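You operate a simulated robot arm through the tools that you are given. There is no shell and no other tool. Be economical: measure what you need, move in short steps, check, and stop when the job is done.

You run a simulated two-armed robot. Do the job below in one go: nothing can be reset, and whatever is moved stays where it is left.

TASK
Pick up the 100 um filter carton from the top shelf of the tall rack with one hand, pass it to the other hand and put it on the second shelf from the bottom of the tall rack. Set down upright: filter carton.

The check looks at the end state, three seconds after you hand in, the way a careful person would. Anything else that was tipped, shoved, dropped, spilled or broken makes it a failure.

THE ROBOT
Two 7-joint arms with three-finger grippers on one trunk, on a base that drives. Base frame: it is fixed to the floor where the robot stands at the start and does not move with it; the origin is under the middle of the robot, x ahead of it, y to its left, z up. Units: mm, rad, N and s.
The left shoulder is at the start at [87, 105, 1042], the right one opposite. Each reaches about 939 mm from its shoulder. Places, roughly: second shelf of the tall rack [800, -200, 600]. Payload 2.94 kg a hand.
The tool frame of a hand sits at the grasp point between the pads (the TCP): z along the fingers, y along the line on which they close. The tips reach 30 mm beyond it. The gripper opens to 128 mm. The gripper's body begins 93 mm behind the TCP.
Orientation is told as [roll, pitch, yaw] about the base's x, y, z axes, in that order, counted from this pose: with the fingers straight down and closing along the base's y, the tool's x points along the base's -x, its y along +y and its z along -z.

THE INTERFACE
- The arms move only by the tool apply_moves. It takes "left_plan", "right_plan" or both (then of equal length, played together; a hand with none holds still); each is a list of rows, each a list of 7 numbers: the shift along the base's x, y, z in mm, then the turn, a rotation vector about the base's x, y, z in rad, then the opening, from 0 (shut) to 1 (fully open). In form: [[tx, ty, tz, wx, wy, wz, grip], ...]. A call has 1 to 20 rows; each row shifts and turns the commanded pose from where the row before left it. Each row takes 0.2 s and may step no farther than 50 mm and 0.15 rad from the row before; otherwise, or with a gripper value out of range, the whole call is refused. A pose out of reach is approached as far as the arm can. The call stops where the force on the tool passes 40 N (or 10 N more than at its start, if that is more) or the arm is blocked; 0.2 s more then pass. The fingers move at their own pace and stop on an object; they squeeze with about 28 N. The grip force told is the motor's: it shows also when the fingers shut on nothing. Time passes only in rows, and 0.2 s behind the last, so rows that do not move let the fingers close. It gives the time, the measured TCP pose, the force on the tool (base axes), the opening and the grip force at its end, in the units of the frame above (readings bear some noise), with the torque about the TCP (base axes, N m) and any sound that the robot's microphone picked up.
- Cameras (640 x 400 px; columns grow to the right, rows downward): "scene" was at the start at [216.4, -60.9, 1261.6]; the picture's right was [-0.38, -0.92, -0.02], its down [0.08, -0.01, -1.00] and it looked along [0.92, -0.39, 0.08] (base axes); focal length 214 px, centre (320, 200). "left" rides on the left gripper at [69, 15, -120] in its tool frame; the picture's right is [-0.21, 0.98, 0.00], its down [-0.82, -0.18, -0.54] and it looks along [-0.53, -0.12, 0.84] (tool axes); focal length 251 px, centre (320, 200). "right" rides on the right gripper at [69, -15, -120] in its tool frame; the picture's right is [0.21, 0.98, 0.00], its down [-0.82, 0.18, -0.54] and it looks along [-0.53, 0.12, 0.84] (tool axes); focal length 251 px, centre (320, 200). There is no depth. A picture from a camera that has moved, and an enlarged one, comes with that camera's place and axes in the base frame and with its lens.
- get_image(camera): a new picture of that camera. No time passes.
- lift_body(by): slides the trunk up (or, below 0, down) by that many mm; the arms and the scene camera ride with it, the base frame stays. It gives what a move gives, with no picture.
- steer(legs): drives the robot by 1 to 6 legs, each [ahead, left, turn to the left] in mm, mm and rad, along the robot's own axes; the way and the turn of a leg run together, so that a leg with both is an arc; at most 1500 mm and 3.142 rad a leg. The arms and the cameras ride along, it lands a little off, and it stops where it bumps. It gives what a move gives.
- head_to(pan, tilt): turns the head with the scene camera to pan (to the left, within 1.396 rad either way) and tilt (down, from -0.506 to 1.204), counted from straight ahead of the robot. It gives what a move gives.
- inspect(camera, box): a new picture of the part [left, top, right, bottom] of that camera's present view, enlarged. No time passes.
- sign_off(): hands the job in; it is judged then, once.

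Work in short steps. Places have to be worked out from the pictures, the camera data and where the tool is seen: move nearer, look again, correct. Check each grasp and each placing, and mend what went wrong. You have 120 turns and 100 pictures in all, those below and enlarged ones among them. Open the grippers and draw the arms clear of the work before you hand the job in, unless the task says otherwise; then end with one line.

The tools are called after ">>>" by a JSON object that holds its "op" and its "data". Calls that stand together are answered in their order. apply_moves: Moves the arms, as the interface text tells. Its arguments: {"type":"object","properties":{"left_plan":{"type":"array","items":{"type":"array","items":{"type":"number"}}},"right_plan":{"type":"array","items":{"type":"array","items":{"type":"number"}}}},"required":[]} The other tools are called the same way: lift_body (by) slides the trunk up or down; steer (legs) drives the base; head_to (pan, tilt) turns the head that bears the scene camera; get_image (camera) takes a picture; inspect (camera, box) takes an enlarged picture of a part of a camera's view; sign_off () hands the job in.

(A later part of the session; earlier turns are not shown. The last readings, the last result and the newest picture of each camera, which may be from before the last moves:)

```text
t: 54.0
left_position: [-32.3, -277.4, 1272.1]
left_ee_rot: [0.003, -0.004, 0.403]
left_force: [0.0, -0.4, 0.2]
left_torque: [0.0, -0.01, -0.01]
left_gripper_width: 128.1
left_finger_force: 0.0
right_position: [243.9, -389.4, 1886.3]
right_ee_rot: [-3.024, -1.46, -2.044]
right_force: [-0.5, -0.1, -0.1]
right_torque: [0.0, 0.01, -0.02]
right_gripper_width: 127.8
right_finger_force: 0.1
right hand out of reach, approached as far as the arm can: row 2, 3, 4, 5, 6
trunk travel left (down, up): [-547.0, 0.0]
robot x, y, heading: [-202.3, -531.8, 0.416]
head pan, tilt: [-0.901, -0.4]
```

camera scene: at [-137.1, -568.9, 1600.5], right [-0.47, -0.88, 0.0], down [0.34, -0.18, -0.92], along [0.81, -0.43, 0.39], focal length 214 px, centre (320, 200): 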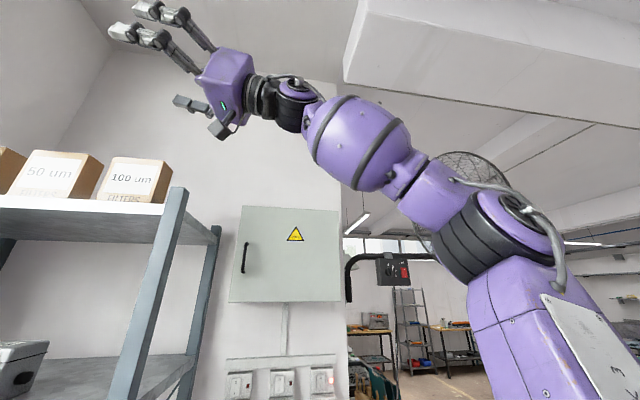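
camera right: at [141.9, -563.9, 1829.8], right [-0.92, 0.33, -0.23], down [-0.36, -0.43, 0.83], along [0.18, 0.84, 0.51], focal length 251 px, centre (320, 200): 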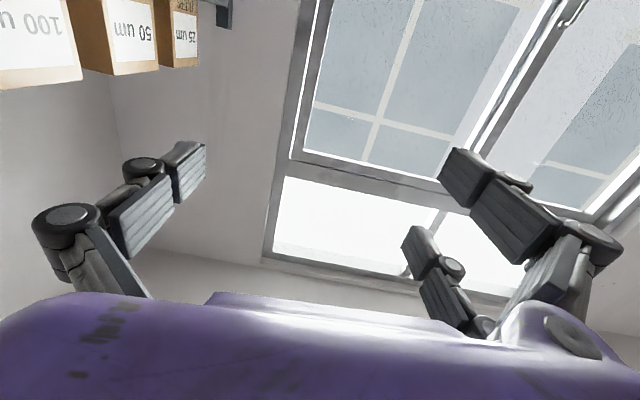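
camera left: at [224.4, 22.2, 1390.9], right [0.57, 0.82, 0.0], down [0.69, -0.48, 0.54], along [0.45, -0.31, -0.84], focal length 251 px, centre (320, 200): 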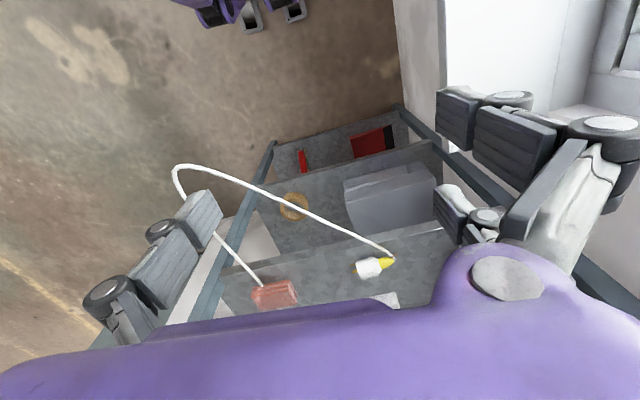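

The limit behaves like a sphere around the shoulder, so the base has to stand closer behind the hand. I choose a stand at about (217, -709) with heading 0.8, well clear of cable and post. First I turn, then reset the hand to its entry pose in free space.

>>> {"op": "steer", "data": {"legs": [[0, 0, 0.388]]}}

>>> {"op": "apply_moves", "data": {"right_plan": [[-10, -24, 0, 0, 0, -0.1293, 1], [-10, -24, 0, 0, 0, -0.1293, 1], [-10, -24, 0, 0, 0, -0.1293, 1], [-10, -24, 10, 0, 0, 0, 1], [-10, -24, 10, 0, 0, 0, 1], [0, 0, 15, 0, 0, 0, 1]]}}

```text
t: 55.6
left_position: [-140.0, -232.9, 1270.9]
left_ee_rot: [0.003, -0.006, 0.791]
left_force: [0.7, -0.9, -0.8]
left_torque: [-0.02, 0.01, 0.01]
left_gripper_width: 127.9
left_finger_force: 0.1
right_position: [158.6, -232.0, 1886.2]
right_ee_rot: [-3.023, -1.461, -1.66]
right_force: [-0.9, 1.1, 0.0]
right_torque: [-0.01, -0.01, 0.05]
right_gripper_width: 127.7
right_finger_force: 0.0
trunk travel left (down, up): [-547.0, 0.0]
robot x, y, heading: [-202.3, -532.5, 0.797]
head pan, tilt: [-0.901, -0.4]
```

```text
t: 57.0
left_position: [-139.7, -231.0, 1271.3]
left_ee_rot: [0.003, -0.002, 0.79]
left_force: [-0.1, -0.2, 0.3]
left_torque: [0.0, 0.03, 0.01]
left_gripper_width: 127.8
left_finger_force: 0.0
right_position: [198.3, -401.9, 1886.0]
right_ee_rot: [-2.923, -1.458, -2.068]
right_force: [0.4, 0.0, 0.2]
right_torque: [0.0, -0.02, 0.03]
right_gripper_width: 127.9
right_finger_force: 0.0
right hand out of reach, approached as far as the arm can: row 1, 2, 3
trunk travel left (down, up): [-547.0, 0.0]
robot x, y, heading: [-201.4, -533.2, 0.798]
head pan, tilt: [-0.901, -0.4]
```

The hand ended slightly off the desired entry pose; I correct position, yaw and height.

>>> {"op": "apply_moves", "data": {"right_plan": [[-23, 12, 0, 0, 0, -0.036, 1], [-23, 12, 0, 0, 0, -0.036, 1], [-23, 12, 10, 0, 0, 0, 1], [-22, 12, 10, 0, 0, 0, 1], [0, 0, 15, 0, 0, 0, 1]]}}

```text
t: 58.2
left_position: [-140.3, -231.8, 1270.5]
left_ee_rot: [0.003, -0.003, 0.792]
left_force: [0.6, -0.4, -0.6]
left_torque: [-0.03, -0.02, -0.01]
left_gripper_width: 128.0
left_finger_force: 0.0
right_position: [202.7, -402.9, 1899.9]
right_ee_rot: [-2.826, -1.448, -2.175]
right_force: [0.0, 1.0, 0.0]
right_torque: [-0.01, 0.01, 0.02]
right_gripper_width: 128.1
right_finger_force: 0.0
right hand out of reach, approached as far as the arm can: row 1, 2, 3, 4, 5
trunk travel left (down, up): [-547.0, 0.0]
robot x, y, heading: [-205.9, -530.5, 0.798]
head pan, tilt: [-0.901, -0.4]
```

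Moving inward is refused too: the arm is caught in an elbow-out posture. I bring the hand down low in front of the shoulder so the elbow can drop, then will raise it again from below.

>>> {"op": "apply_moves", "data": {"right_plan": [[0, 0, -45, 0, 0, 0, 1], [0, 0, -45, 0, 0, 0, 1], [0, 0, -45, 0, 0, 0, 1], [0, 0, -45, 0, 0, 0, 1], [0, 0, -45, 0, 0, 0, 1], [0, 0, -45, 0, 0, 0, 1], [0, 0, -45, 0, 0, 0, 1], [0, 0, -45, 0, 0, 0, 1], [0, 0, -45, 0, 0, 0, 1], [0, 0, -45, 0, 0, 0, 1], [0, 0, -45, 0, 0, 0, 1], [0, 0, -45, 0, 0, 0, 1], [0, 0, -45, 0, 0, 0, 1], [0, 0, -45, 0, 0, 0, 1]]}}

>>> {"op": "head_to", "data": {"pan": -0.8, "tilt": 0.4}}

>>> {"op": "get_image", "data": {"camera": "scene"}}

```text
t: 61.2
left_position: [-140.1, -230.0, 1270.2]
left_ee_rot: [0.004, 0.001, 0.789]
left_force: [1.0, 0.1, 0.1]
left_torque: [-0.04, 0.06, -0.01]
left_gripper_width: 127.9
left_finger_force: 0.0
right_position: [258.9, -348.8, 1505.0]
right_ee_rot: [-2.828, -1.452, -2.188]
right_force: [-0.1, 0.3, 0.7]
right_torque: [0.02, 0.03, 0.0]
right_gripper_width: 127.7
right_finger_force: 0.0
right hand out of reach, approached as far as the arm can: row 8, 9, 10, 11, 12, 13, 14
trunk travel left (down, up): [-547.0, 0.0]
robot x, y, heading: [-204.2, -535.4, 0.799]
head pan, tilt: [-0.901, -0.4]
```

```text
t: 62.4
left_position: [-139.7, -231.8, 1271.1]
left_ee_rot: [0.004, -0.004, 0.79]
left_force: [-0.4, -0.3, 1.3]
left_torque: [-0.02, 0.03, 0.0]
left_gripper_width: 128.0
left_finger_force: 0.0
right_position: [256.3, -350.8, 1506.8]
right_ee_rot: [-2.82, -1.452, -2.198]
right_force: [0.7, 0.6, 0.3]
right_torque: [-0.01, 0.01, 0.05]
right_gripper_width: 127.9
right_finger_force: 0.0
trunk travel left (down, up): [-547.0, 0.0]
robot x, y, heading: [-202.6, -529.2, 0.8]
head pan, tilt: [-0.799, 0.4]
```

```text
71 pictures are left
camera scene: at [-108.8, -534.0, 1530.5], right [0.0, -1.0, 0.0], down [-0.39, 0.0, -0.92], along [0.92, 0.0, -0.39], focal length 214 px, centre (320, 200)
```

scene: 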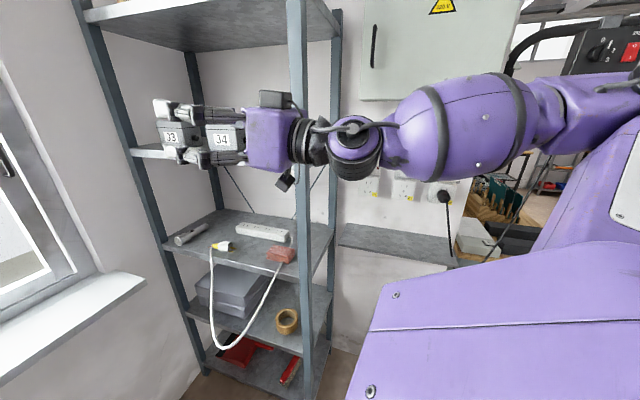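

It is stuck downward as well, so the wrist is held near its straight limit. I go back toward the natural home posture by pitching the fingers down, then will come up again with only the 24° yaw needed.

>>> {"op": "apply_moves", "data": {"right_plan": [[0, 0, 0, -0.123, 0.045, 0, 1], [0, 0, 0, -0.123, 0.045, 0, 1], [0, 0, 0, -0.123, 0.045, 0, 1], [0, 0, 0, -0.123, 0.045, 0, 1], [0, 0, 0, -0.123, 0.045, 0, 1], [0, 0, 0, -0.123, 0.045, 0, 1], [0, 0, 0, -0.123, 0.045, 0, 1], [0, 0, 0, -0.123, 0.045, 0, 1], [0, 0, 0, -0.123, 0.045, 0, 1], [0, 0, 0, -0.123, 0.045, 0, 1], [0, 0, 0, -0.123, 0.045, 0, 1], [0, 0, 0, -0.123, 0.045, 0, 1]]}}

>>> {"op": "get_image", "data": {"camera": "scene"}}

```text
t: 65.0
left_position: [-139.0, -230.9, 1270.3]
left_ee_rot: [0.004, -0.001, 0.79]
left_force: [0.3, -0.5, 0.4]
left_torque: [0.0, 0.02, 0.02]
left_gripper_width: 127.9
left_finger_force: 0.1
right_position: [301.6, -396.6, 1493.5]
right_ee_rot: [0.084, -0.176, 1.256]
right_force: [-0.4, 1.0, 0.7]
right_torque: [0.01, 0.05, -0.02]
right_gripper_width: 128.0
right_finger_force: 0.0
right hand out of reach, approached as far as the arm can: row 4, 9, 10, 11, 12
trunk travel left (down, up): [-547.0, 0.0]
robot x, y, heading: [-203.8, -532.3, 0.791]
head pan, tilt: [-0.799, 0.4]
```

```text
70 pictures are left
camera scene: at [-107.4, -533.5, 1530.3], right [0.0, -1.0, 0.0], down [-0.39, 0.0, -0.92], along [0.92, 0.0, -0.39], focal length 214 px, centre (320, 200)
```

scene: 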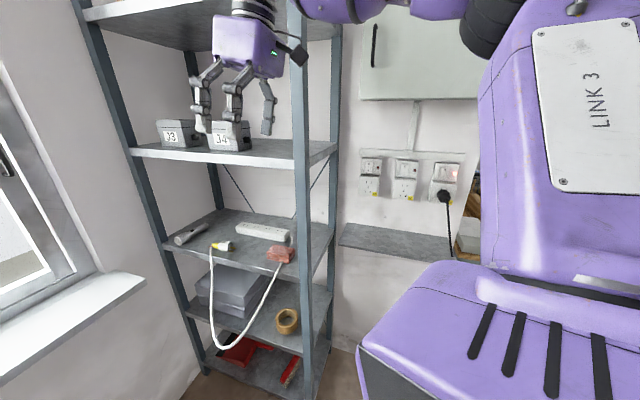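

Fingers are down again, elbow high. I lower the hand to the original home pose relative to the shoulder so the elbow drops.

>>> {"op": "apply_moves", "data": {"right_plan": [[0, -10, -30, 0, 0, 0, 1], [0, -10, -30, 0, 0, 0, 1], [0, -10, -30, 0, 0, 0, 1], [0, -10, -30, 0, 0, 0, 1], [0, -10, -30, 0, 0, 0, 1], [0, -10, -30, 0, 0, 0, 1], [0, -10, -30, 0, 0, 0, 1], [0, 0, -30, 0, 0, 0, 1], [0, 0, -30, 0, 0, 0, 1]]}}

>>> {"op": "get_image", "data": {"camera": "scene"}}

```text
t: 67.0
left_position: [-139.6, -231.2, 1270.6]
left_ee_rot: [0.004, -0.003, 0.791]
left_force: [-1.0, 0.6, -0.1]
left_torque: [-0.03, 0.04, -0.02]
left_gripper_width: 128.0
left_finger_force: 0.1
right_position: [301.1, -465.2, 1222.9]
right_ee_rot: [0.083, -0.175, 1.251]
right_force: [-0.6, 0.6, 0.0]
right_torque: [-0.01, 0.03, 0.01]
right_gripper_width: 127.5
right_finger_force: 0.0
trunk travel left (down, up): [-547.0, 0.0]
robot x, y, heading: [-203.1, -534.1, 0.806]
head pan, tilt: [-0.799, 0.4]
```

```text
69 pictures are left
camera scene: at [-108.1, -533.8, 1530.3], right [0.0, -1.0, 0.0], down [-0.39, 0.0, -0.92], along [0.92, 0.0, -0.39], focal length 214 px, centre (320, 200)
```

scene: 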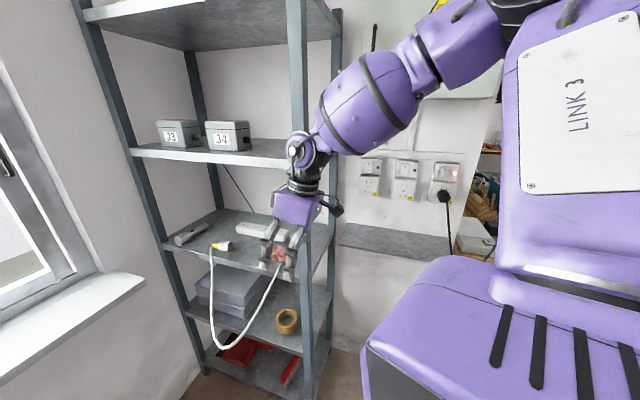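

Now the arm is clean, elbow up. The earlier overhead view shows my body stays within about 120 mm ahead at cable height, so heading 0.41 with the hand tilted ~13° and the base near (116, -506) clears the cable. I turn back to 0.41 and raise the hand from here.

>>> {"op": "steer", "data": {"legs": [[0, 0, -0.39]]}}

>>> {"op": "apply_moves", "data": {"right_plan": [[0, 5, 35, 0, 0, 0.13, 1], [0, 10, 40, 0, 0, 0.13, 1], [0, 10, 40, 0, 0, 0.13, 1], [0, 15, 40, 0.116, -0.042, 0, 1], [0, 15, 40, 0.116, -0.042, 0, 1], [0, 15, 40, 0.116, -0.042, 0, 1], [0, 15, 40, 0.116, -0.042, 0, 1], [0, 15, 40, 0.116, -0.042, 0, 1], [0, 15, 40, 0.116, -0.042, 0, 1], [0, 15, 40, 0.116, -0.042, 0, 1], [0, 15, 40, 0.116, -0.042, 0, 1], [0, 15, 40, 0.116, -0.042, 0, 1], [0, 15, 40, 0.116, -0.042, 0, 1], [0, 15, 40, 0.116, -0.042, 0, 1], [0, 10, 35, 0.116, -0.042, 0, 1], [0, 10, 35, 0.116, -0.042, 0, 1]]}}

```text
t: 68.5
left_position: [-30.4, -279.3, 1270.3]
left_ee_rot: [0.004, -0.004, 0.397]
left_force: [0.2, -0.3, -0.1]
left_torque: [0.01, 0.03, 0.0]
left_gripper_width: 127.8
left_finger_force: 0.0
right_position: [287.5, -664.1, 1223.3]
right_ee_rot: [0.081, -0.178, 0.859]
right_force: [-0.5, -0.2, 0.0]
right_torque: [0.02, 0.01, 0.03]
right_gripper_width: 127.8
right_finger_force: 0.1
trunk travel left (down, up): [-547.0, 0.0]
robot x, y, heading: [-202.8, -535.1, 0.404]
head pan, tilt: [-0.799, 0.4]
```

```text
t: 71.9
left_position: [-28.9, -277.6, 1270.7]
left_ee_rot: [0.003, -0.005, 0.395]
left_force: [-0.4, -0.1, -0.6]
left_torque: [-0.01, 0.0, -0.02]
left_gripper_width: 128.1
left_finger_force: 0.0
right_position: [288.7, -454.2, 1848.7]
right_ee_rot: [-2.948, -1.356, -2.028]
right_force: [-0.5, 1.0, -0.2]
right_torque: [0.04, -0.02, -0.03]
right_gripper_width: 127.7
right_finger_force: 0.2
trunk travel left (down, up): [-547.0, 0.0]
robot x, y, heading: [-204.0, -531.3, 0.406]
head pan, tilt: [-0.799, 0.4]
```

No limits this time. I fine-tune yaw and roll and continue up to z 1930.

>>> {"op": "apply_moves", "data": {"right_plan": [[-7, 10, 20, 0.014, 0.0385, -0.045, 1], [-7, 10, 20, 0, 0, -0.045, 1], [-7, 10, 20, 0, 0, 0, 1], [-6, 10, 21, 0, 0, 0, 1]]}}

```text
t: 72.9
left_position: [-28.4, -278.8, 1270.5]
left_ee_rot: [0.004, -0.002, 0.397]
left_force: [0.4, 0.1, -1.5]
left_torque: [-0.04, 0.05, 0.0]
left_gripper_width: 127.8
left_finger_force: 0.0
right_position: [265.2, -415.1, 1926.3]
right_ee_rot: [3.124, -1.362, -1.914]
right_force: [1.0, 0.6, 0.1]
right_torque: [-0.02, 0.0, 0.04]
right_gripper_width: 127.8
right_finger_force: 0.0
trunk travel left (down, up): [-547.0, 0.0]
robot x, y, heading: [-200.6, -534.7, 0.405]
head pan, tilt: [-0.799, 0.4]
```

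The arm holds the planned pose without limits. I retract along the fingers by 130 mm for a safe entry, then drive most of the way in and look.

>>> {"op": "apply_moves", "data": {"right_plan": [[-11, -30.5, 0, 0, 0, 0, 1], [-11, -30.5, 0, 0, 0, 0, 1], [-11, -30.5, 0, 0, 0, 0, 1], [-11, -30.5, 0, 0, 0, 0, 1]]}}

>>> {"op": "steer", "data": {"legs": [[0, -99, 0], [200, 0, 0]]}}

>>> {"op": "head_to", "data": {"pan": 0, "tilt": -0.3}}

>>> {"op": "get_image", "data": {"camera": "scene"}}

>>> {"op": "get_image", "data": {"camera": "right"}}

```text
t: 73.9
left_position: [-30.1, -280.7, 1271.4]
left_ee_rot: [0.004, -0.005, 0.396]
left_force: [-0.3, -0.3, 0.4]
left_torque: [0.02, -0.01, 0.03]
left_gripper_width: 128.1
left_finger_force: 0.1
right_position: [216.2, -536.4, 1932.3]
right_ee_rot: [-3.135, -1.358, -1.937]
right_force: [0.5, -0.4, -0.1]
right_torque: [-0.01, 0.04, -0.04]
right_gripper_width: 127.8
right_finger_force: 0.1
trunk travel left (down, up): [-547.0, 0.0]
robot x, y, heading: [-204.4, -531.3, 0.4]
head pan, tilt: [-0.799, 0.4]
```

```text
t: 76.7
left_position: [187.7, -292.2, 1272.6]
left_ee_rot: [0.003, -0.008, 0.399]
left_force: [0.1, 0.4, -0.3]
left_torque: [0.04, -0.03, -0.02]
left_gripper_width: 127.6
left_finger_force: 0.1
right_position: [433.3, -548.8, 1933.3]
right_ee_rot: [-3.122, -1.357, -1.945]
right_force: [-1.9, -1.0, 0.3]
right_torque: [-0.01, 0.0, -0.05]
right_gripper_width: 127.8
right_finger_force: 0.0
trunk travel left (down, up): [-547.0, 0.0]
robot x, y, heading: [19.4, -548.2, 0.408]
head pan, tilt: [-0.799, 0.4]
```

```text
t: 77.8
left_position: [190.1, -291.5, 1273.2]
left_ee_rot: [0.003, -0.004, 0.398]
left_force: [-0.3, -0.4, 0.3]
left_torque: [0.03, 0.02, 0.01]
left_gripper_width: 127.9
left_finger_force: 0.0
right_position: [436.8, -547.7, 1931.6]
right_ee_rot: [-3.132, -1.357, -1.937]
right_force: [0.6, -1.0, 0.2]
right_torque: [-0.03, 0.0, -0.01]
right_gripper_width: 127.8
right_finger_force: 0.0
trunk travel left (down, up): [-547.0, 0.0]
robot x, y, heading: [14.7, -549.6, 0.409]
head pan, tilt: [0.0, -0.3]
```

```text
68 pictures are left
camera scene: at [90.3, -517.5, 1593.0], right [0.4, -0.92, 0.0], down [0.27, 0.12, -0.96], along [0.88, 0.38, 0.3], focal length 214 px, centre (320, 200)
```

scene: 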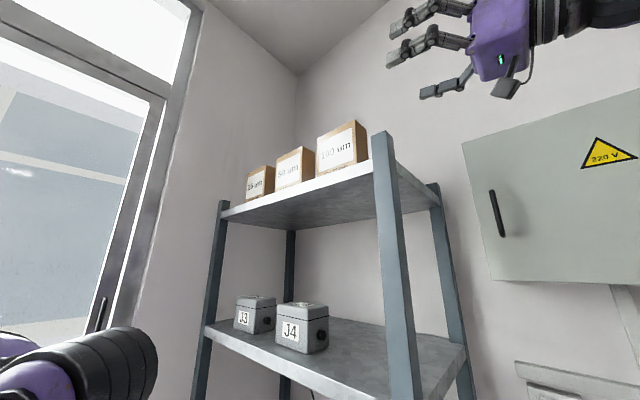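

```text
67 pictures are left
camera right: at [414.6, -650.0, 1839.3], right [-0.9, 0.38, -0.21], down [-0.42, -0.59, 0.69], along [0.14, 0.71, 0.69], focal length 251 px, centre (320, 200)
```

right: 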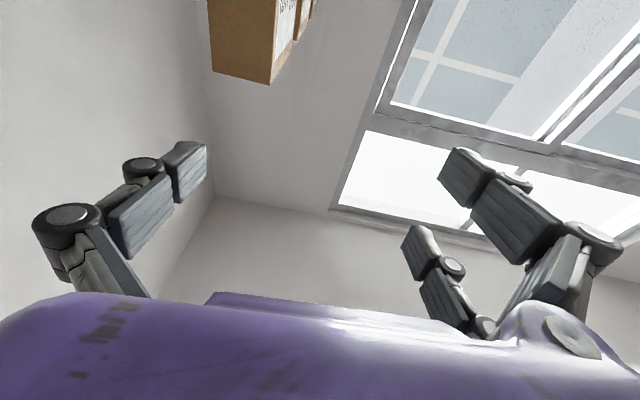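

The right wrist camera confirms the carton's right side (corners near (552,-408) and (603,-435)). I drive the rest: 84 mm into the rack direction, then 70 mm left, still 60 mm short of the carton.

>>> {"op": "steer", "data": {"legs": [[61, -58, 0], [48, 51, 0]]}}

>>> {"op": "get_image", "data": {"camera": "scene"}}

>>> {"op": "get_image", "data": {"camera": "right"}}

```text
t: 79.7
left_position: [291.2, -258.2, 1271.2]
left_ee_rot: [0.005, -0.004, 0.394]
left_force: [0.1, -0.4, -1.0]
left_torque: [0.0, 0.04, 0.0]
left_gripper_width: 127.8
left_finger_force: 0.1
right_position: [537.1, -516.6, 1932.6]
right_ee_rot: [-3.137, -1.359, -1.938]
right_force: [0.0, -0.5, -1.0]
right_torque: [0.0, -0.01, 0.03]
right_gripper_width: 128.1
right_finger_force: 0.0
trunk travel left (down, up): [-547.0, 0.0]
robot x, y, heading: [118.3, -509.4, 0.401]
head pan, tilt: [0.0, -0.3]
```

```text
66 pictures are left
camera scene: at [191.9, -483.2, 1593.1], right [0.39, -0.92, 0.0], down [0.27, 0.12, -0.96], along [0.88, 0.37, 0.3], focal length 214 px, centre (320, 200)
```

scene: 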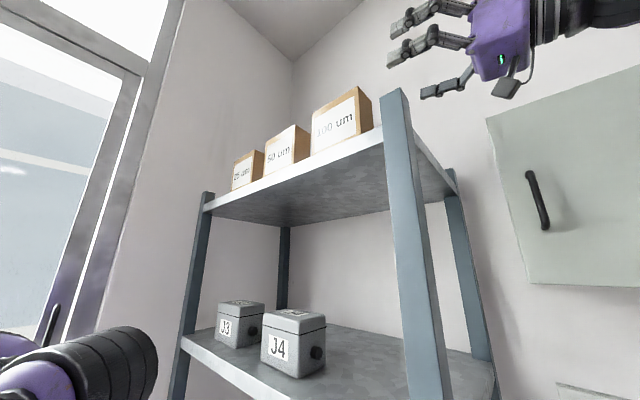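

```text
65 pictures are left
camera right: at [515.6, -618.0, 1839.4], right [-0.9, 0.39, -0.21], down [-0.42, -0.59, 0.69], along [0.14, 0.7, 0.7], focal length 251 px, centre (320, 200)
```

right: 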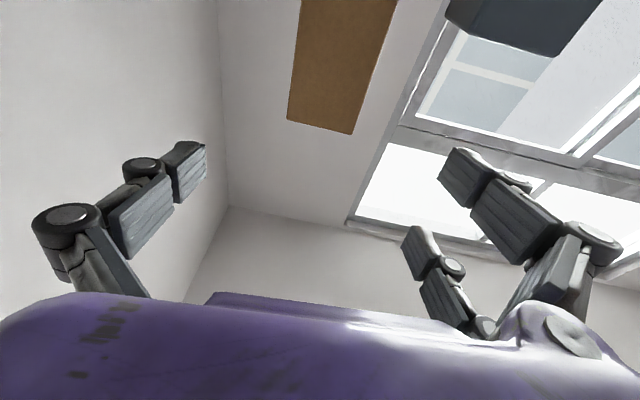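

Aligned: carton centre f'≈684, TCP f'≈681, fingers with about 35 mm margin each side. I slide in 76 mm along the finger direction and check.

>>> {"op": "apply_moves", "data": {"right_plan": [[7.5, 17.3, 0, 0, 0, 0, 1], [7, 17.6, 0, 0, 0, 0, 1], [6.5, 17.8, 0, 0, 0, 0, 1], [6.5, 17.8, 0, 0, 0, 0, 1]]}}

>>> {"op": "get_image", "data": {"camera": "right"}}

>>> {"op": "get_image", "data": {"camera": "scene"}}

```text
t: 80.7
left_position: [292.1, -256.2, 1271.6]
left_ee_rot: [0.004, -0.004, 0.392]
left_force: [-0.1, -0.1, 0.4]
left_torque: [0.0, 0.03, 0.01]
left_gripper_width: 128.1
left_finger_force: 0.1
right_position: [568.0, -445.3, 1930.7]
right_ee_rot: [-3.141, -1.358, -1.934]
right_force: [0.5, 1.5, 0.2]
right_torque: [0.03, 0.0, 0.0]
right_gripper_width: 127.8
right_finger_force: 0.0
trunk travel left (down, up): [-547.0, 0.0]
robot x, y, heading: [121.0, -510.7, 0.401]
head pan, tilt: [0.0, -0.3]
```

```text
64 pictures are left
camera right: at [544.3, -546.3, 1839.0], right [-0.9, 0.39, -0.21], down [-0.42, -0.59, 0.69], along [0.14, 0.71, 0.69], focal length 251 px, centre (320, 200)
```

right: 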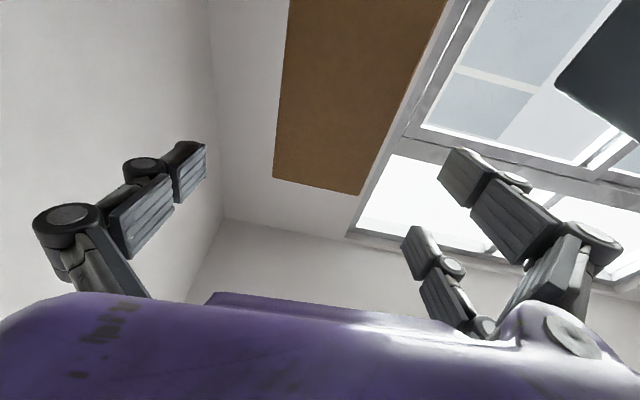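

```text
63 pictures are left
camera scene: at [193.0, -480.3, 1592.8], right [0.39, -0.92, 0.0], down [0.27, 0.12, -0.96], along [0.88, 0.37, 0.3], focal length 214 px, centre (320, 200)
```

scene: 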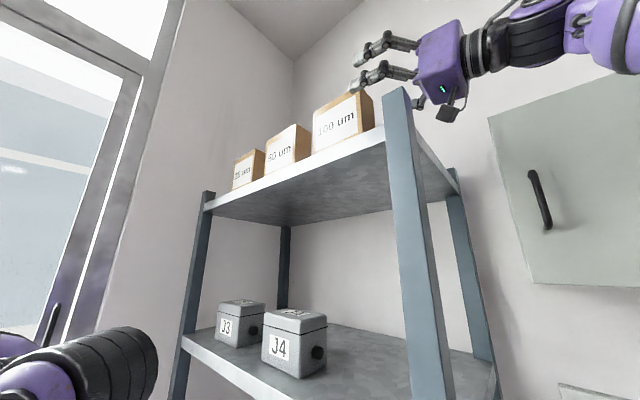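

Carton is centred between the fingers. I slide in the remaining 58 mm, dropping 6 mm.

>>> {"op": "apply_moves", "data": {"right_plan": [[6, 18.2, -2, 0, 0, 0, 1], [6, 18.2, -2, 0, 0, 0, 1], [6, 18.2, -2, 0, 0, 0, 1]]}}

>>> {"op": "get_image", "data": {"camera": "right"}}

```text
t: 81.5
left_position: [293.0, -256.5, 1272.0]
left_ee_rot: [0.004, -0.005, 0.391]
left_force: [0.0, 0.0, 0.2]
left_torque: [-0.02, 0.02, 0.0]
left_gripper_width: 128.0
left_finger_force: 0.2
right_position: [586.9, -389.4, 1924.1]
right_ee_rot: [3.131, -1.358, -1.923]
right_force: [0.1, -0.6, 0.3]
right_torque: [-0.02, 0.02, -0.01]
right_gripper_width: 127.9
right_finger_force: 0.1
trunk travel left (down, up): [-547.0, 0.0]
robot x, y, heading: [121.2, -509.2, 0.404]
head pan, tilt: [0.0, -0.3]
```

```text
62 pictures are left
camera right: at [564.4, -491.2, 1831.2], right [-0.9, 0.39, -0.21], down [-0.42, -0.59, 0.69], along [0.14, 0.7, 0.69], focal length 251 px, centre (320, 200)
```

right: 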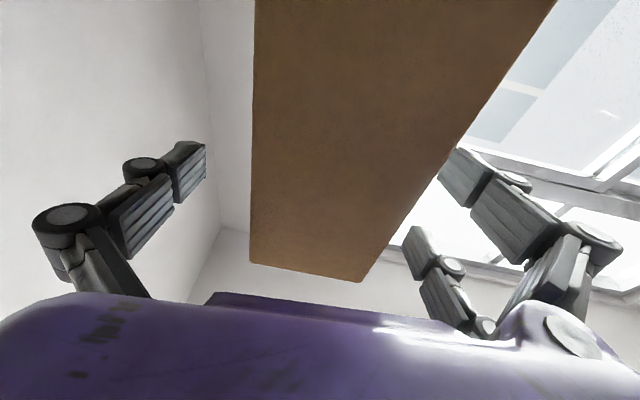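

In place with no contact. I close the gripper on the carton.

>>> {"op": "apply_moves", "data": {"right_plan": [[0, 0, 0, 0, 0, 0, 0], [0, 0, 0, 0, 0, 0, 0], [0, 0, 0, 0, 0, 0, 0], [0, 0, 0, 0, 0, 0, 0]]}}

>>> {"op": "get_image", "data": {"camera": "right"}}

```text
t: 82.5
left_position: [292.0, -257.5, 1271.0]
left_ee_rot: [0.002, -0.003, 0.392]
left_force: [-0.3, -0.1, 0.1]
left_torque: [0.0, -0.05, 0.0]
left_gripper_width: 128.0
left_finger_force: 0.1
right_position: [584.0, -390.7, 1924.5]
right_ee_rot: [-3.139, -1.356, -1.933]
right_force: [0.3, 1.2, 1.7]
right_torque: [0.28, 0.05, 0.02]
right_gripper_width: 59.6
right_finger_force: 28.1
trunk travel left (down, up): [-547.0, 0.0]
robot x, y, heading: [117.5, -511.4, 0.401]
head pan, tilt: [0.0, -0.3]
```

```text
61 pictures are left
camera right: at [562.1, -491.8, 1832.3], right [-0.9, 0.39, -0.21], down [-0.42, -0.59, 0.69], along [0.14, 0.7, 0.7], focal length 251 px, centre (320, 200)
```

right: 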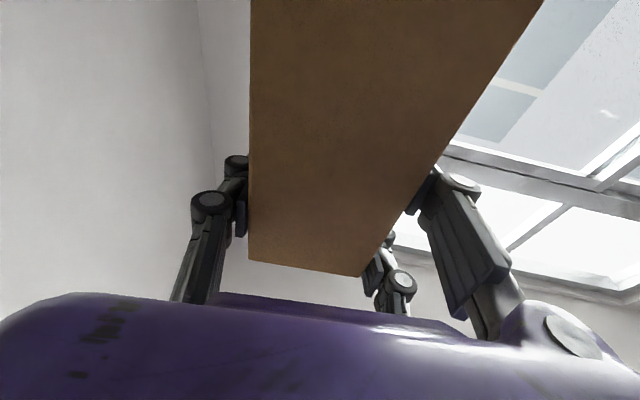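

Held: width 59.6 mm at 28 N. I lift it 15 mm.

>>> {"op": "apply_moves", "data": {"right_plan": [[0, 0, 5, 0, 0, 0, 0], [0, 0, 5, 0, 0, 0, 0], [0, 0, 5, 0, 0, 0, 0], [0, 0, 0, 0, 0, 0, 0]]}}

>>> {"op": "get_image", "data": {"camera": "scene"}}

```text
t: 83.5
left_position: [292.0, -256.9, 1270.9]
left_ee_rot: [0.004, -0.003, 0.395]
left_force: [-1.1, 0.5, -0.8]
left_torque: [-0.02, 0.0, -0.01]
left_gripper_width: 128.1
left_finger_force: 0.1
right_position: [585.1, -390.5, 1925.4]
right_ee_rot: [-3.137, -1.355, -1.936]
right_force: [1.2, 1.7, 3.8]
right_torque: [0.2, 0.04, 0.03]
right_gripper_width: 59.6
right_finger_force: 28.1
right hand out of reach, approached as far as the arm can: row 1, 2, 3
trunk travel left (down, up): [-547.0, 0.0]
robot x, y, heading: [122.9, -510.9, 0.406]
head pan, tilt: [0.0, -0.3]
```

```text
60 pictures are left
camera scene: at [192.2, -480.7, 1592.9], right [0.39, -0.92, 0.0], down [0.27, 0.12, -0.96], along [0.88, 0.37, 0.3], focal length 214 px, centre (320, 200)
```

scene: 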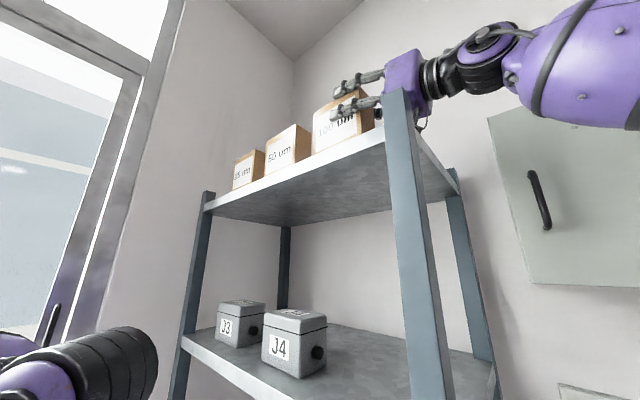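

The arm is at its reach limit for height, but sliding toward the shoulder frees height. I move 60 mm toward -x while rising, which stays on the shelf and clear of the post.

>>> {"op": "apply_moves", "data": {"right_plan": [[-8, 0, 3, 0, 0, 0, 0], [-8, 1, 4, 0, 0, 0, 0], [-8, 1, 4, 0, 0, 0, 0], [-8, 1, 4, 0, 0, 0, 0], [-8, 1, 4, 0, 0, 0, 0], [-8, 1, 4, 0, 0, 0, 0]]}}

>>> {"op": "get_image", "data": {"camera": "scene"}}

```text
t: 84.9
left_position: [295.9, -255.0, 1270.8]
left_ee_rot: [0.005, 0.0, 0.395]
left_force: [-1.4, 1.2, 0.1]
left_torque: [-0.04, -0.01, -0.01]
left_gripper_width: 127.9
left_finger_force: 0.0
right_position: [547.1, -396.0, 1934.5]
right_ee_rot: [3.131, -1.36, -1.924]
right_force: [16.5, 2.7, -1.5]
right_torque: [-0.25, -1.3, 1.57]
right_gripper_width: 59.7
right_finger_force: 28.1
right hand out of reach, approached as far as the arm can: row 2, 4, 6
trunk travel left (down, up): [-547.0, 0.0]
robot x, y, heading: [115.0, -510.7, 0.407]
head pan, tilt: [0.0, -0.3]
```

```text
59 pictures are left
camera scene: at [197.7, -479.8, 1592.4], right [0.39, -0.92, 0.0], down [0.27, 0.12, -0.96], along [0.88, 0.37, 0.29], focal length 214 px, centre (320, 200)
```

scene: 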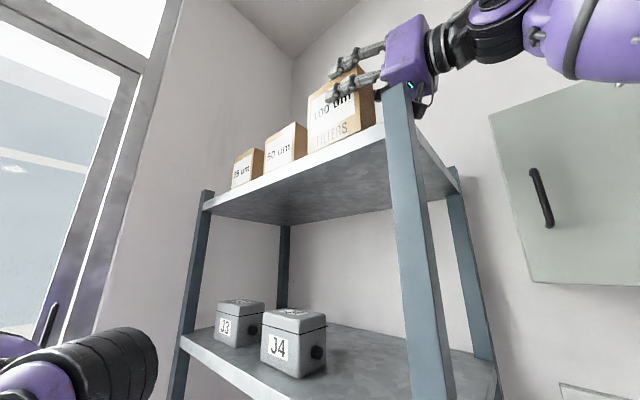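

I feel 16 N: the wrist camera under the hand touches the back of the front post. The carton hangs ~8 mm above the shelf. I'll shift the base (+110, -110), which moves hand and carton deeper into the shelf away from the post and brings the shoulder closer, so the arm can then lift over it.

>>> {"op": "steer", "data": {"legs": [[57, -145, 0]]}}

>>> {"op": "get_image", "data": {"camera": "scene"}}

```text
t: 86.8
left_position: [397.0, -363.4, 1270.5]
left_ee_rot: [0.004, -0.005, 0.396]
left_force: [-0.8, -0.2, -0.4]
left_torque: [0.02, 0.01, 0.02]
left_gripper_width: 127.9
left_finger_force: 0.1
right_position: [642.5, -502.8, 1936.3]
right_ee_rot: [-3.124, -1.356, -1.943]
right_force: [0.0, 1.0, -4.0]
right_torque: [-0.15, 0.09, -0.02]
right_gripper_width: 59.8
right_finger_force: 27.8
trunk travel left (down, up): [-547.0, 0.0]
robot x, y, heading: [231.9, -620.5, 0.402]
head pan, tilt: [0.0, -0.3]
```

```text
58 pictures are left
camera scene: at [297.4, -588.3, 1593.0], right [0.39, -0.92, 0.0], down [0.27, 0.12, -0.96], along [0.88, 0.38, 0.3], focal length 214 px, centre (320, 200)
```

scene: 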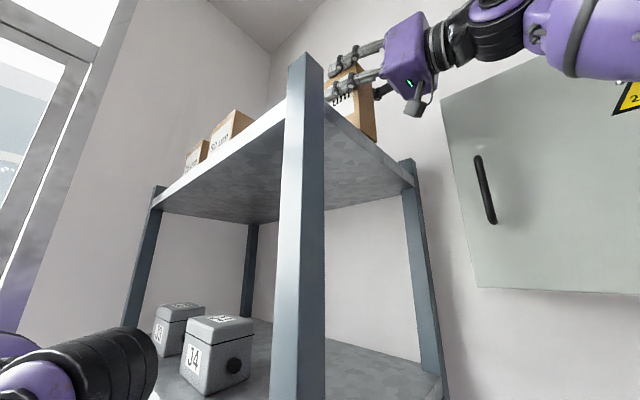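

Free-hanging weight is about 4 N, and the carton is at the open right side of the shelf between the posts. I raise it 18 mm more, then take it out sideways over the shelf's right edge by driving.

>>> {"op": "apply_moves", "data": {"right_plan": [[-10, 0, 5, 0, 0, 0, 0], [-10, 0, 6, 0, 0, 0, 0], [-10, 0, 7, 0, 0, 0, 0]]}}

>>> {"op": "get_image", "data": {"camera": "scene"}}

```text
t: 87.6
left_position: [397.3, -365.0, 1271.9]
left_ee_rot: [0.006, -0.004, 0.395]
left_force: [-0.5, 0.3, 0.9]
left_torque: [0.02, 0.02, -0.01]
left_gripper_width: 128.1
left_finger_force: 0.0
right_position: [615.7, -516.4, 1943.0]
right_ee_rot: [-3.126, -1.356, -1.941]
right_force: [-0.8, -0.1, -5.7]
right_torque: [-0.14, 0.04, -0.03]
right_gripper_width: 59.6
right_finger_force: 28.4
right hand out of reach, approached as far as the arm can: row 1, 2, 3
trunk travel left (down, up): [-547.0, 0.0]
robot x, y, heading: [222.5, -618.2, 0.404]
head pan, tilt: [0.0, -0.3]
```

```text
57 pictures are left
camera scene: at [298.5, -589.8, 1592.9], right [0.39, -0.92, 0.0], down [0.27, 0.12, -0.96], along [0.88, 0.38, 0.3], focal length 214 px, centre (320, 200)
```

scene: 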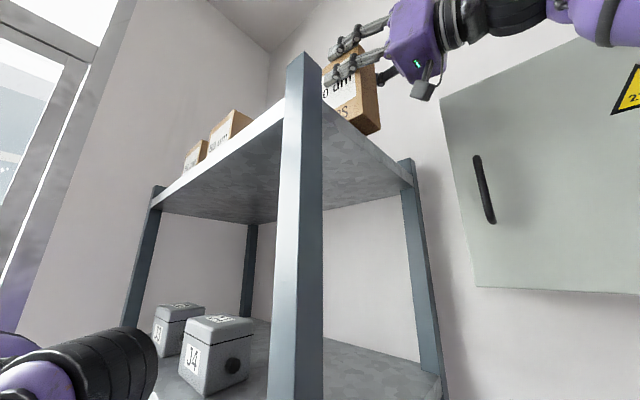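

The carton already overhangs the right edge and hangs clear. I drive 170 mm to the rack's right to take it off the shelf.

>>> {"op": "steer", "data": {"legs": [[-127, -115, 0]]}}

>>> {"op": "get_image", "data": {"camera": "scene"}}

```text
t: 89.2
left_position: [323.5, -515.4, 1269.9]
left_ee_rot: [0.004, -0.002, 0.402]
left_force: [0.3, 0.0, -0.4]
left_torque: [-0.02, 0.0, 0.02]
left_gripper_width: 128.1
left_finger_force: 0.1
right_position: [543.4, -665.2, 1940.9]
right_ee_rot: [-3.13, -1.359, -1.934]
right_force: [-0.4, 0.0, -5.3]
right_torque: [-0.11, 0.06, -0.01]
right_gripper_width: 59.8
right_finger_force: 28.0
trunk travel left (down, up): [-547.0, 0.0]
robot x, y, heading: [148.4, -775.2, 0.411]
head pan, tilt: [0.0, -0.3]
```

```text
56 pictures are left
camera scene: at [224.8, -741.1, 1592.6], right [0.4, -0.92, 0.0], down [0.27, 0.12, -0.96], along [0.88, 0.38, 0.29], focal length 214 px, centre (320, 200)
```

scene: 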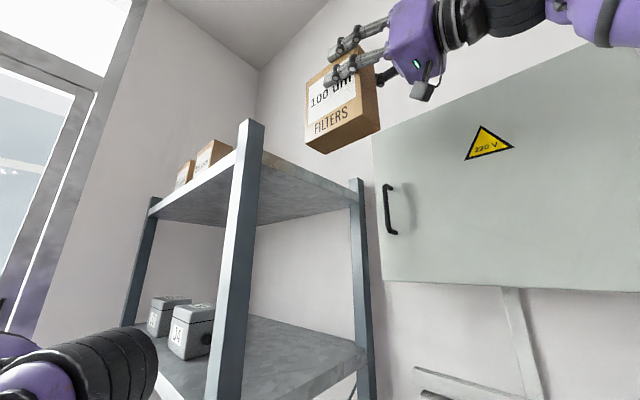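

The carton is out, hanging upright. I back away from the rack to free floor for the handover.

>>> {"op": "steer", "data": {"legs": [[-275, 262, 0]]}}

>>> {"op": "lift_body", "data": {"by": -280}}

```text
t: 92.2
left_position: [-46.7, -387.2, 1270.7]
left_ee_rot: [0.006, -0.003, 0.398]
left_force: [1.0, 0.1, 0.5]
left_torque: [0.0, 0.03, 0.0]
left_gripper_width: 128.0
left_finger_force: 0.0
right_position: [173.6, -538.0, 1941.3]
right_ee_rot: [-3.131, -1.358, -1.933]
right_force: [0.8, 0.6, -5.0]
right_torque: [-0.15, 0.08, 0.01]
right_gripper_width: 59.7
right_finger_force: 27.8
trunk travel left (down, up): [-547.0, 0.0]
robot x, y, heading: [-220.8, -639.5, 0.399]
head pan, tilt: [0.0, -0.3]
```

```text
t: 95.0
left_position: [-22.0, -376.3, 878.5]
left_ee_rot: [-0.001, 0.481, 0.398]
left_force: [0.0, -0.5, 0.3]
left_torque: [0.04, 0.02, 0.02]
left_gripper_width: 127.9
left_finger_force: 0.1
right_position: [424.0, -428.1, 1462.8]
right_ee_rot: [1.336, -1.28, -0.149]
right_force: [-0.2, -0.2, -4.5]
right_torque: [-0.05, -0.04, 0.0]
right_gripper_width: 59.7
right_finger_force: 27.5
trunk travel left (down, up): [-267.0, 280.0]
robot x, y, heading: [-215.7, -641.7, 0.405]
head pan, tilt: [0.0, -0.3]
```

Lowering the trunk pitched both hands by about 0.48 rad. I look before doing anything else.

>>> {"op": "get_image", "data": {"camera": "scene"}}

>>> {"op": "get_image", "data": {"camera": "right"}}

```text
55 pictures are left
camera scene: at [-13.6, -554.9, 1296.2], right [0.4, -0.92, 0.0], down [0.27, 0.12, -0.96], along [0.88, 0.38, 0.3], focal length 214 px, centre (320, 200)
```

scene: 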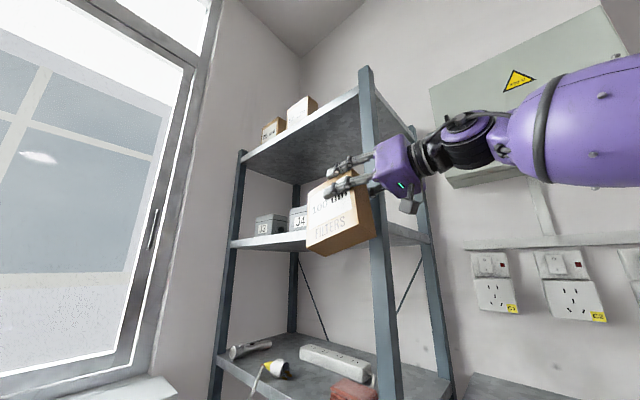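

```text
54 pictures are left
camera right: at [374.2, -542.7, 1400.2], right [-0.93, 0.37, 0.07], down [-0.12, -0.47, 0.87], along [0.35, 0.8, 0.48], focal length 251 px, centre (320, 200)
```

right: 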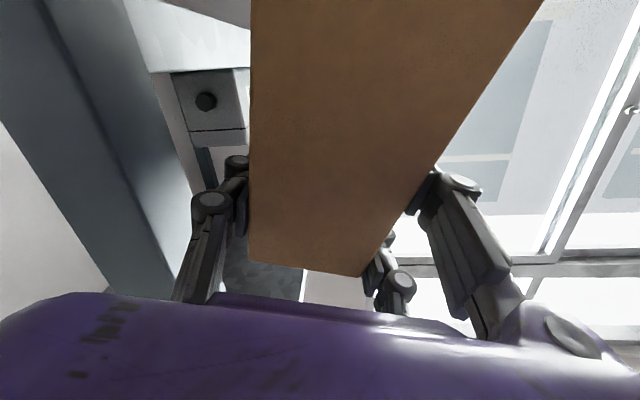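

No contact force, but the lean brought the carton forward to within a few cm of the post line. I back away 250 mm first.

>>> {"op": "steer", "data": {"legs": [[-180, 172, 0]]}}

>>> {"op": "get_image", "data": {"camera": "left"}}

>>> {"op": "get_image", "data": {"camera": "scene"}}

```text
t: 97.2
left_position: [-250.4, -287.2, 877.5]
left_ee_rot: [-0.001, 0.48, 0.398]
left_force: [0.1, 0.1, 0.5]
left_torque: [0.0, 0.01, -0.02]
left_gripper_width: 128.1
left_finger_force: 0.1
right_position: [197.4, -339.4, 1461.7]
right_ee_rot: [1.333, -1.279, -0.148]
right_force: [0.3, 1.2, -4.5]
right_torque: [-0.07, -0.08, 0.02]
right_gripper_width: 59.7
right_finger_force: 27.7
trunk travel left (down, up): [-267.0, 280.0]
robot x, y, heading: [-444.8, -555.3, 0.409]
head pan, tilt: [0.0, -0.3]
```

```text
53 pictures are left
camera left: at [-260.5, -275.8, 1016.2], right [-0.2, 0.97, -0.1], down [0.97, 0.21, 0.1], along [0.12, -0.08, -0.99], focal length 251 px, centre (320, 200)
```

left: 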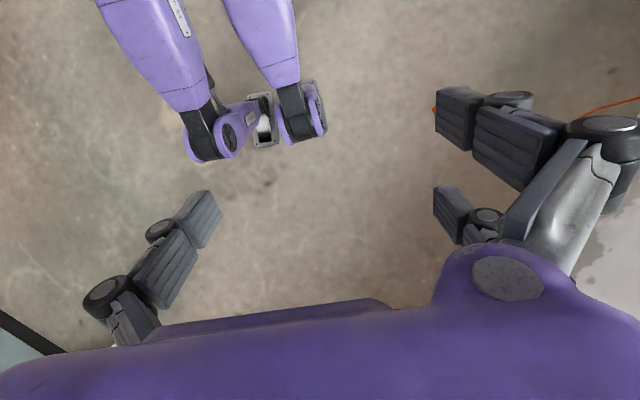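

```text
52 pictures are left
camera scene: at [-240.5, -465.4, 1296.2], right [0.4, -0.92, 0.0], down [0.27, 0.12, -0.96], along [0.88, 0.38, 0.3], focal length 214 px, centre (320, 200)
```

scene: 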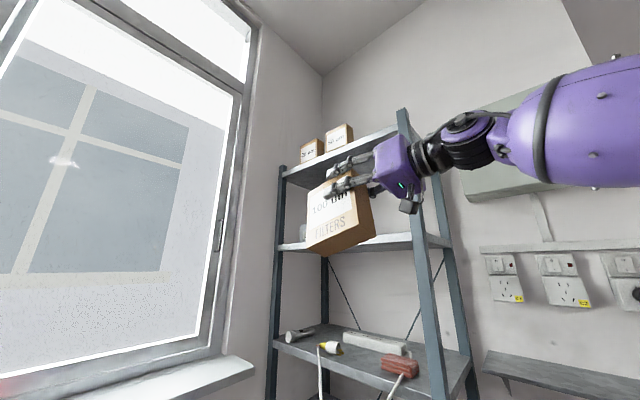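

The carton is well clear now. I right the carton (it tilts ~22°), turn the right hand to point to my left, and bring it down in front of me for the handover.

>>> {"op": "apply_moves", "data": {"right_plan": [[-18.6, -6.2, -26, 0.0513, -0.121, 0, 0], [-18.6, -6.2, -26, 0.0513, -0.121, 0, 0], [-18.6, -6.2, -26, 0.0513, -0.121, 0, 0], [-18.6, -6.2, -26, 0, 0, 0.131, 0], [-18.6, -6.2, -26, 0, 0, 0.131, 0], [-18.6, -6.2, -26, 0, 0, 0.131, 0], [-18.6, -6.2, -26, 0, 0, 0.131, 0], [-18.6, -6.2, -26, 0, 0, 0.131, 0], [-18.6, -6.2, -26, 0, 0, 0.131, 0], [-18.6, -6.2, -28, 0, 0, 0, 0]]}}

>>> {"op": "head_to", "data": {"pan": 0, "tilt": 0.3}}

>>> {"op": "get_image", "data": {"camera": "scene"}}

```text
t: 99.4
left_position: [-248.5, -288.2, 879.1]
left_ee_rot: [-0.001, 0.48, 0.398]
left_force: [0.4, -0.3, 0.2]
left_torque: [-0.01, 0.02, -0.02]
left_gripper_width: 128.2
left_finger_force: 0.1
right_position: [13.3, -401.0, 1198.2]
right_ee_rot: [-3.136, -1.361, -1.141]
right_force: [0.5, -0.5, -4.4]
right_torque: [-0.14, -0.05, -0.01]
right_gripper_width: 59.7
right_finger_force: 27.9
trunk travel left (down, up): [-267.0, 280.0]
robot x, y, heading: [-447.6, -553.5, 0.405]
head pan, tilt: [0.0, -0.3]
```

```text
t: 100.4
left_position: [-249.9, -286.8, 877.4]
left_ee_rot: [0.0, 0.48, 0.398]
left_force: [-0.7, -0.2, -0.5]
left_torque: [0.0, -0.02, 0.01]
left_gripper_width: 128.0
left_finger_force: 0.0
right_position: [14.0, -400.4, 1198.4]
right_ee_rot: [3.14, -1.364, -1.137]
right_force: [-0.2, 0.0, -5.6]
right_torque: [-0.11, -0.04, 0.0]
right_gripper_width: 59.6
right_finger_force: 27.8
trunk travel left (down, up): [-267.0, 280.0]
robot x, y, heading: [-447.4, -555.4, 0.412]
head pan, tilt: [0.0, 0.3]
```

```text
51 pictures are left
camera scene: at [-226.9, -459.7, 1243.0], right [0.4, -0.92, 0.0], down [-0.27, -0.12, -0.96], along [0.88, 0.38, -0.3], focal length 214 px, centre (320, 200)
```

scene: 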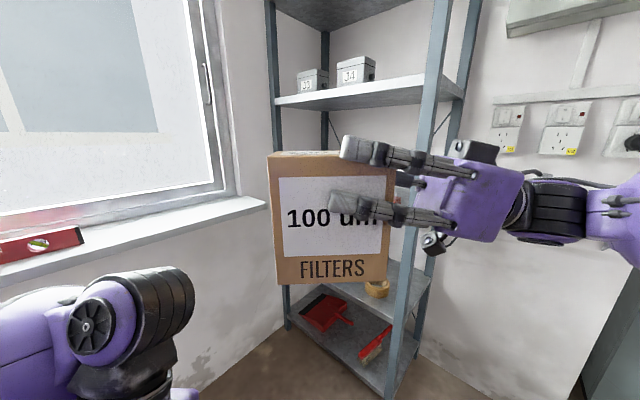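

The carton hangs upright, W axis along my left, top at z≈1222, left face about 45 mm left of my centre line. I bring the left hand up to my left, fingers to point right and down 45°, well clear of the carton.

>>> {"op": "apply_moves", "data": {"left_plan": [[3.7, 9.9, 24.7, 0.048, -0.11, 0, 1], [3.7, 9.9, 24.7, 0.048, -0.11, 0, 1], [3.7, 9.9, 24.7, 0.048, -0.11, 0, 1], [3.7, 9.9, 24.7, 0.048, -0.11, 0, 1], [3.7, 9.9, 24.7, 0, 0, -0.143, 1], [3.7, 9.9, 24.7, 0, 0, -0.143, 1], [3.7, 9.9, 24.7, 0, 0, -0.143, 1], [3.7, 9.9, 24.7, 0, 0, -0.143, 1], [3.7, 9.9, 24.7, 0, 0, -0.143, 1], [3.7, 9.9, 24.7, 0, 0, -0.143, 1], [3.7, 9.9, 24.7, 0, 0, -0.143, 1], [3.7, 9.9, 24.7, 0, 0, -0.143, 1], [3.7, 9.9, 24.7, 0, 0, -0.143, 1], [3.7, 9.9, 24.7, 0, 0, -0.143, 1], [3.7, 9.9, 24.7, 0, 0, -0.143, 1]]}}

>>> {"op": "get_image", "data": {"camera": "scene"}}

```text
t: 103.6
left_position: [-155.5, -216.7, 1148.1]
left_ee_rot: [-0.001, 0.171, -1.17]
left_force: [0.7, 0.1, -0.2]
left_torque: [-0.01, -0.02, 0.0]
left_gripper_width: 128.1
left_finger_force: 0.0
left hand out of reach, approached as far as the arm can: row 1, 2, 3, 10, 11, 12, 13, 14, 15
right_position: [13.4, -399.8, 1199.5]
right_ee_rot: [3.14, -1.362, -1.137]
right_force: [-0.1, -0.7, -5.1]
right_torque: [-0.08, -0.02, 0.0]
right_gripper_width: 59.8
right_finger_force: 28.3
trunk travel left (down, up): [-267.0, 280.0]
robot x, y, heading: [-447.3, -552.2, 0.408]
head pan, tilt: [0.0, 0.3]
```

```text
50 pictures are left
camera scene: at [-226.8, -459.7, 1242.9], right [0.4, -0.92, 0.0], down [-0.27, -0.12, -0.96], along [0.88, 0.38, -0.3], focal length 214 px, centre (320, 200)
```

scene: 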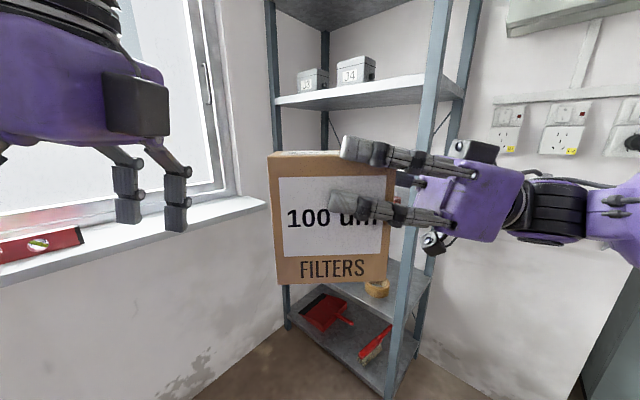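

The left hand is placed well to the left. I tilt its fingers to point right-down and move level with the carton.

>>> {"op": "apply_moves", "data": {"left_plan": [[11, 4.8, 10, -0.125, -0.054, 0, 1], [11, 4.8, 10, -0.125, -0.054, 0, 1], [11, 4.8, 10, -0.125, -0.054, 0, 1], [11, 4.8, 10, -0.125, -0.054, 0, 1], [11, 4.8, 10, -0.125, -0.054, 0, 1], [11, 4.8, 10, -0.125, -0.054, 0, 1], [11, 4.8, 10, -0.125, -0.054, 0, 1]]}}

>>> {"op": "get_image", "data": {"camera": "scene"}}

>>> {"op": "get_image", "data": {"camera": "left"}}

```text
t: 105.2
left_position: [-77.6, -177.7, 1218.2]
left_ee_rot: [0.002, -0.782, -1.168]
left_force: [-0.3, 0.7, 0.5]
left_torque: [-0.02, -0.03, -0.02]
left_gripper_width: 128.0
left_finger_force: 0.1
right_position: [13.5, -400.5, 1198.0]
right_ee_rot: [3.137, -1.363, -1.135]
right_force: [0.8, 0.2, -4.8]
right_torque: [-0.13, -0.1, 0.05]
right_gripper_width: 59.7
right_finger_force: 28.3
trunk travel left (down, up): [-267.0, 280.0]
robot x, y, heading: [-444.3, -552.2, 0.404]
head pan, tilt: [0.0, 0.3]
```

```text
49 pictures are left
camera scene: at [-226.8, -459.0, 1242.9], right [0.4, -0.92, 0.0], down [-0.27, -0.12, -0.96], along [0.88, 0.38, -0.3], focal length 214 px, centre (320, 200)
```

scene: 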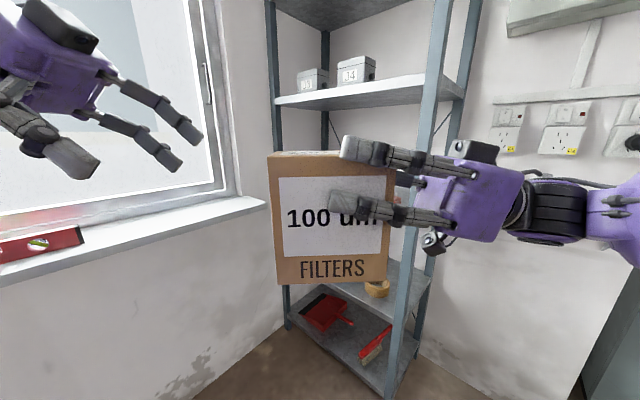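

```text
48 pictures are left
camera left: at [-117.0, -50.3, 1254.8], right [0.96, 0.24, 0.15], down [-0.09, -0.26, 0.96], along [0.27, -0.94, -0.22], focal length 251 px, centre (320, 200)
```

left: 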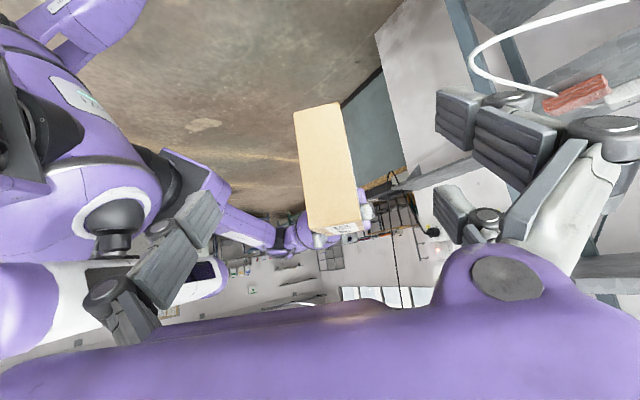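

Geometry matches: carton centre about 480 mm ahead, top z≈1225. I move onto the 45° approach line and advance partway.

>>> {"op": "apply_moves", "data": {"left_plan": [[7.8, -25.5, 26, 0, 0, 0, 1], [7.8, -25.5, 26, 0, 0, 0, 1], [8, -18.3, -20, 0, 0, 0, 1], [8, -18.3, -20, 0, 0, 0, 1], [8, -18.3, -20, 0, 0, 0, 1], [8, -18.3, -20, 0, 0, 0, 1]]}}

>>> {"op": "get_image", "data": {"camera": "scene"}}

>>> {"op": "get_image", "data": {"camera": "left"}}

```text
t: 106.6
left_position: [-29.6, -305.3, 1189.9]
left_ee_rot: [0.001, -0.781, -1.167]
left_force: [-0.1, 0.1, -0.3]
left_torque: [0.01, 0.01, -0.01]
left_gripper_width: 127.9
left_finger_force: 0.0
right_position: [14.3, -401.0, 1198.6]
right_ee_rot: [3.138, -1.364, -1.134]
right_force: [-0.2, -0.7, -5.8]
right_torque: [-0.14, -0.07, -0.04]
right_gripper_width: 59.6
right_finger_force: 28.1
trunk travel left (down, up): [-267.0, 280.0]
robot x, y, heading: [-445.8, -553.3, 0.409]
head pan, tilt: [0.0, 0.3]
```

```text
47 pictures are left
camera scene: at [-226.2, -459.8, 1242.8], right [0.4, -0.92, 0.0], down [-0.27, -0.12, -0.96], along [0.88, 0.38, -0.3], focal length 214 px, centre (320, 200)
```

scene: 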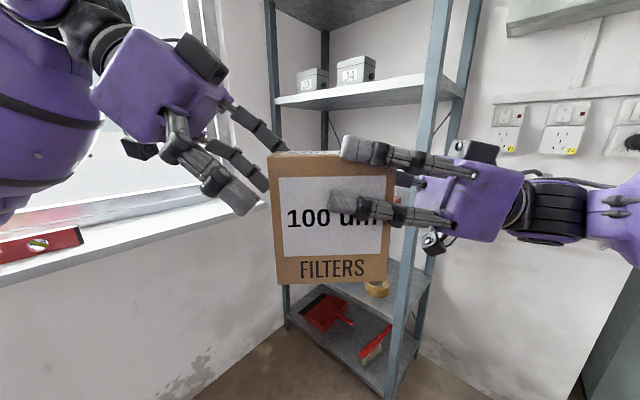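

```text
46 pictures are left
camera left: at [-68.7, -175.9, 1225.0], right [0.96, 0.24, 0.15], down [-0.09, -0.26, 0.96], along [0.27, -0.93, -0.23], focal length 251 px, centre (320, 200)
```

left: 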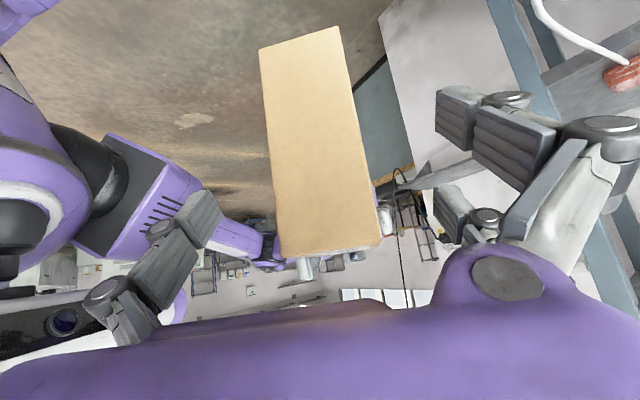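

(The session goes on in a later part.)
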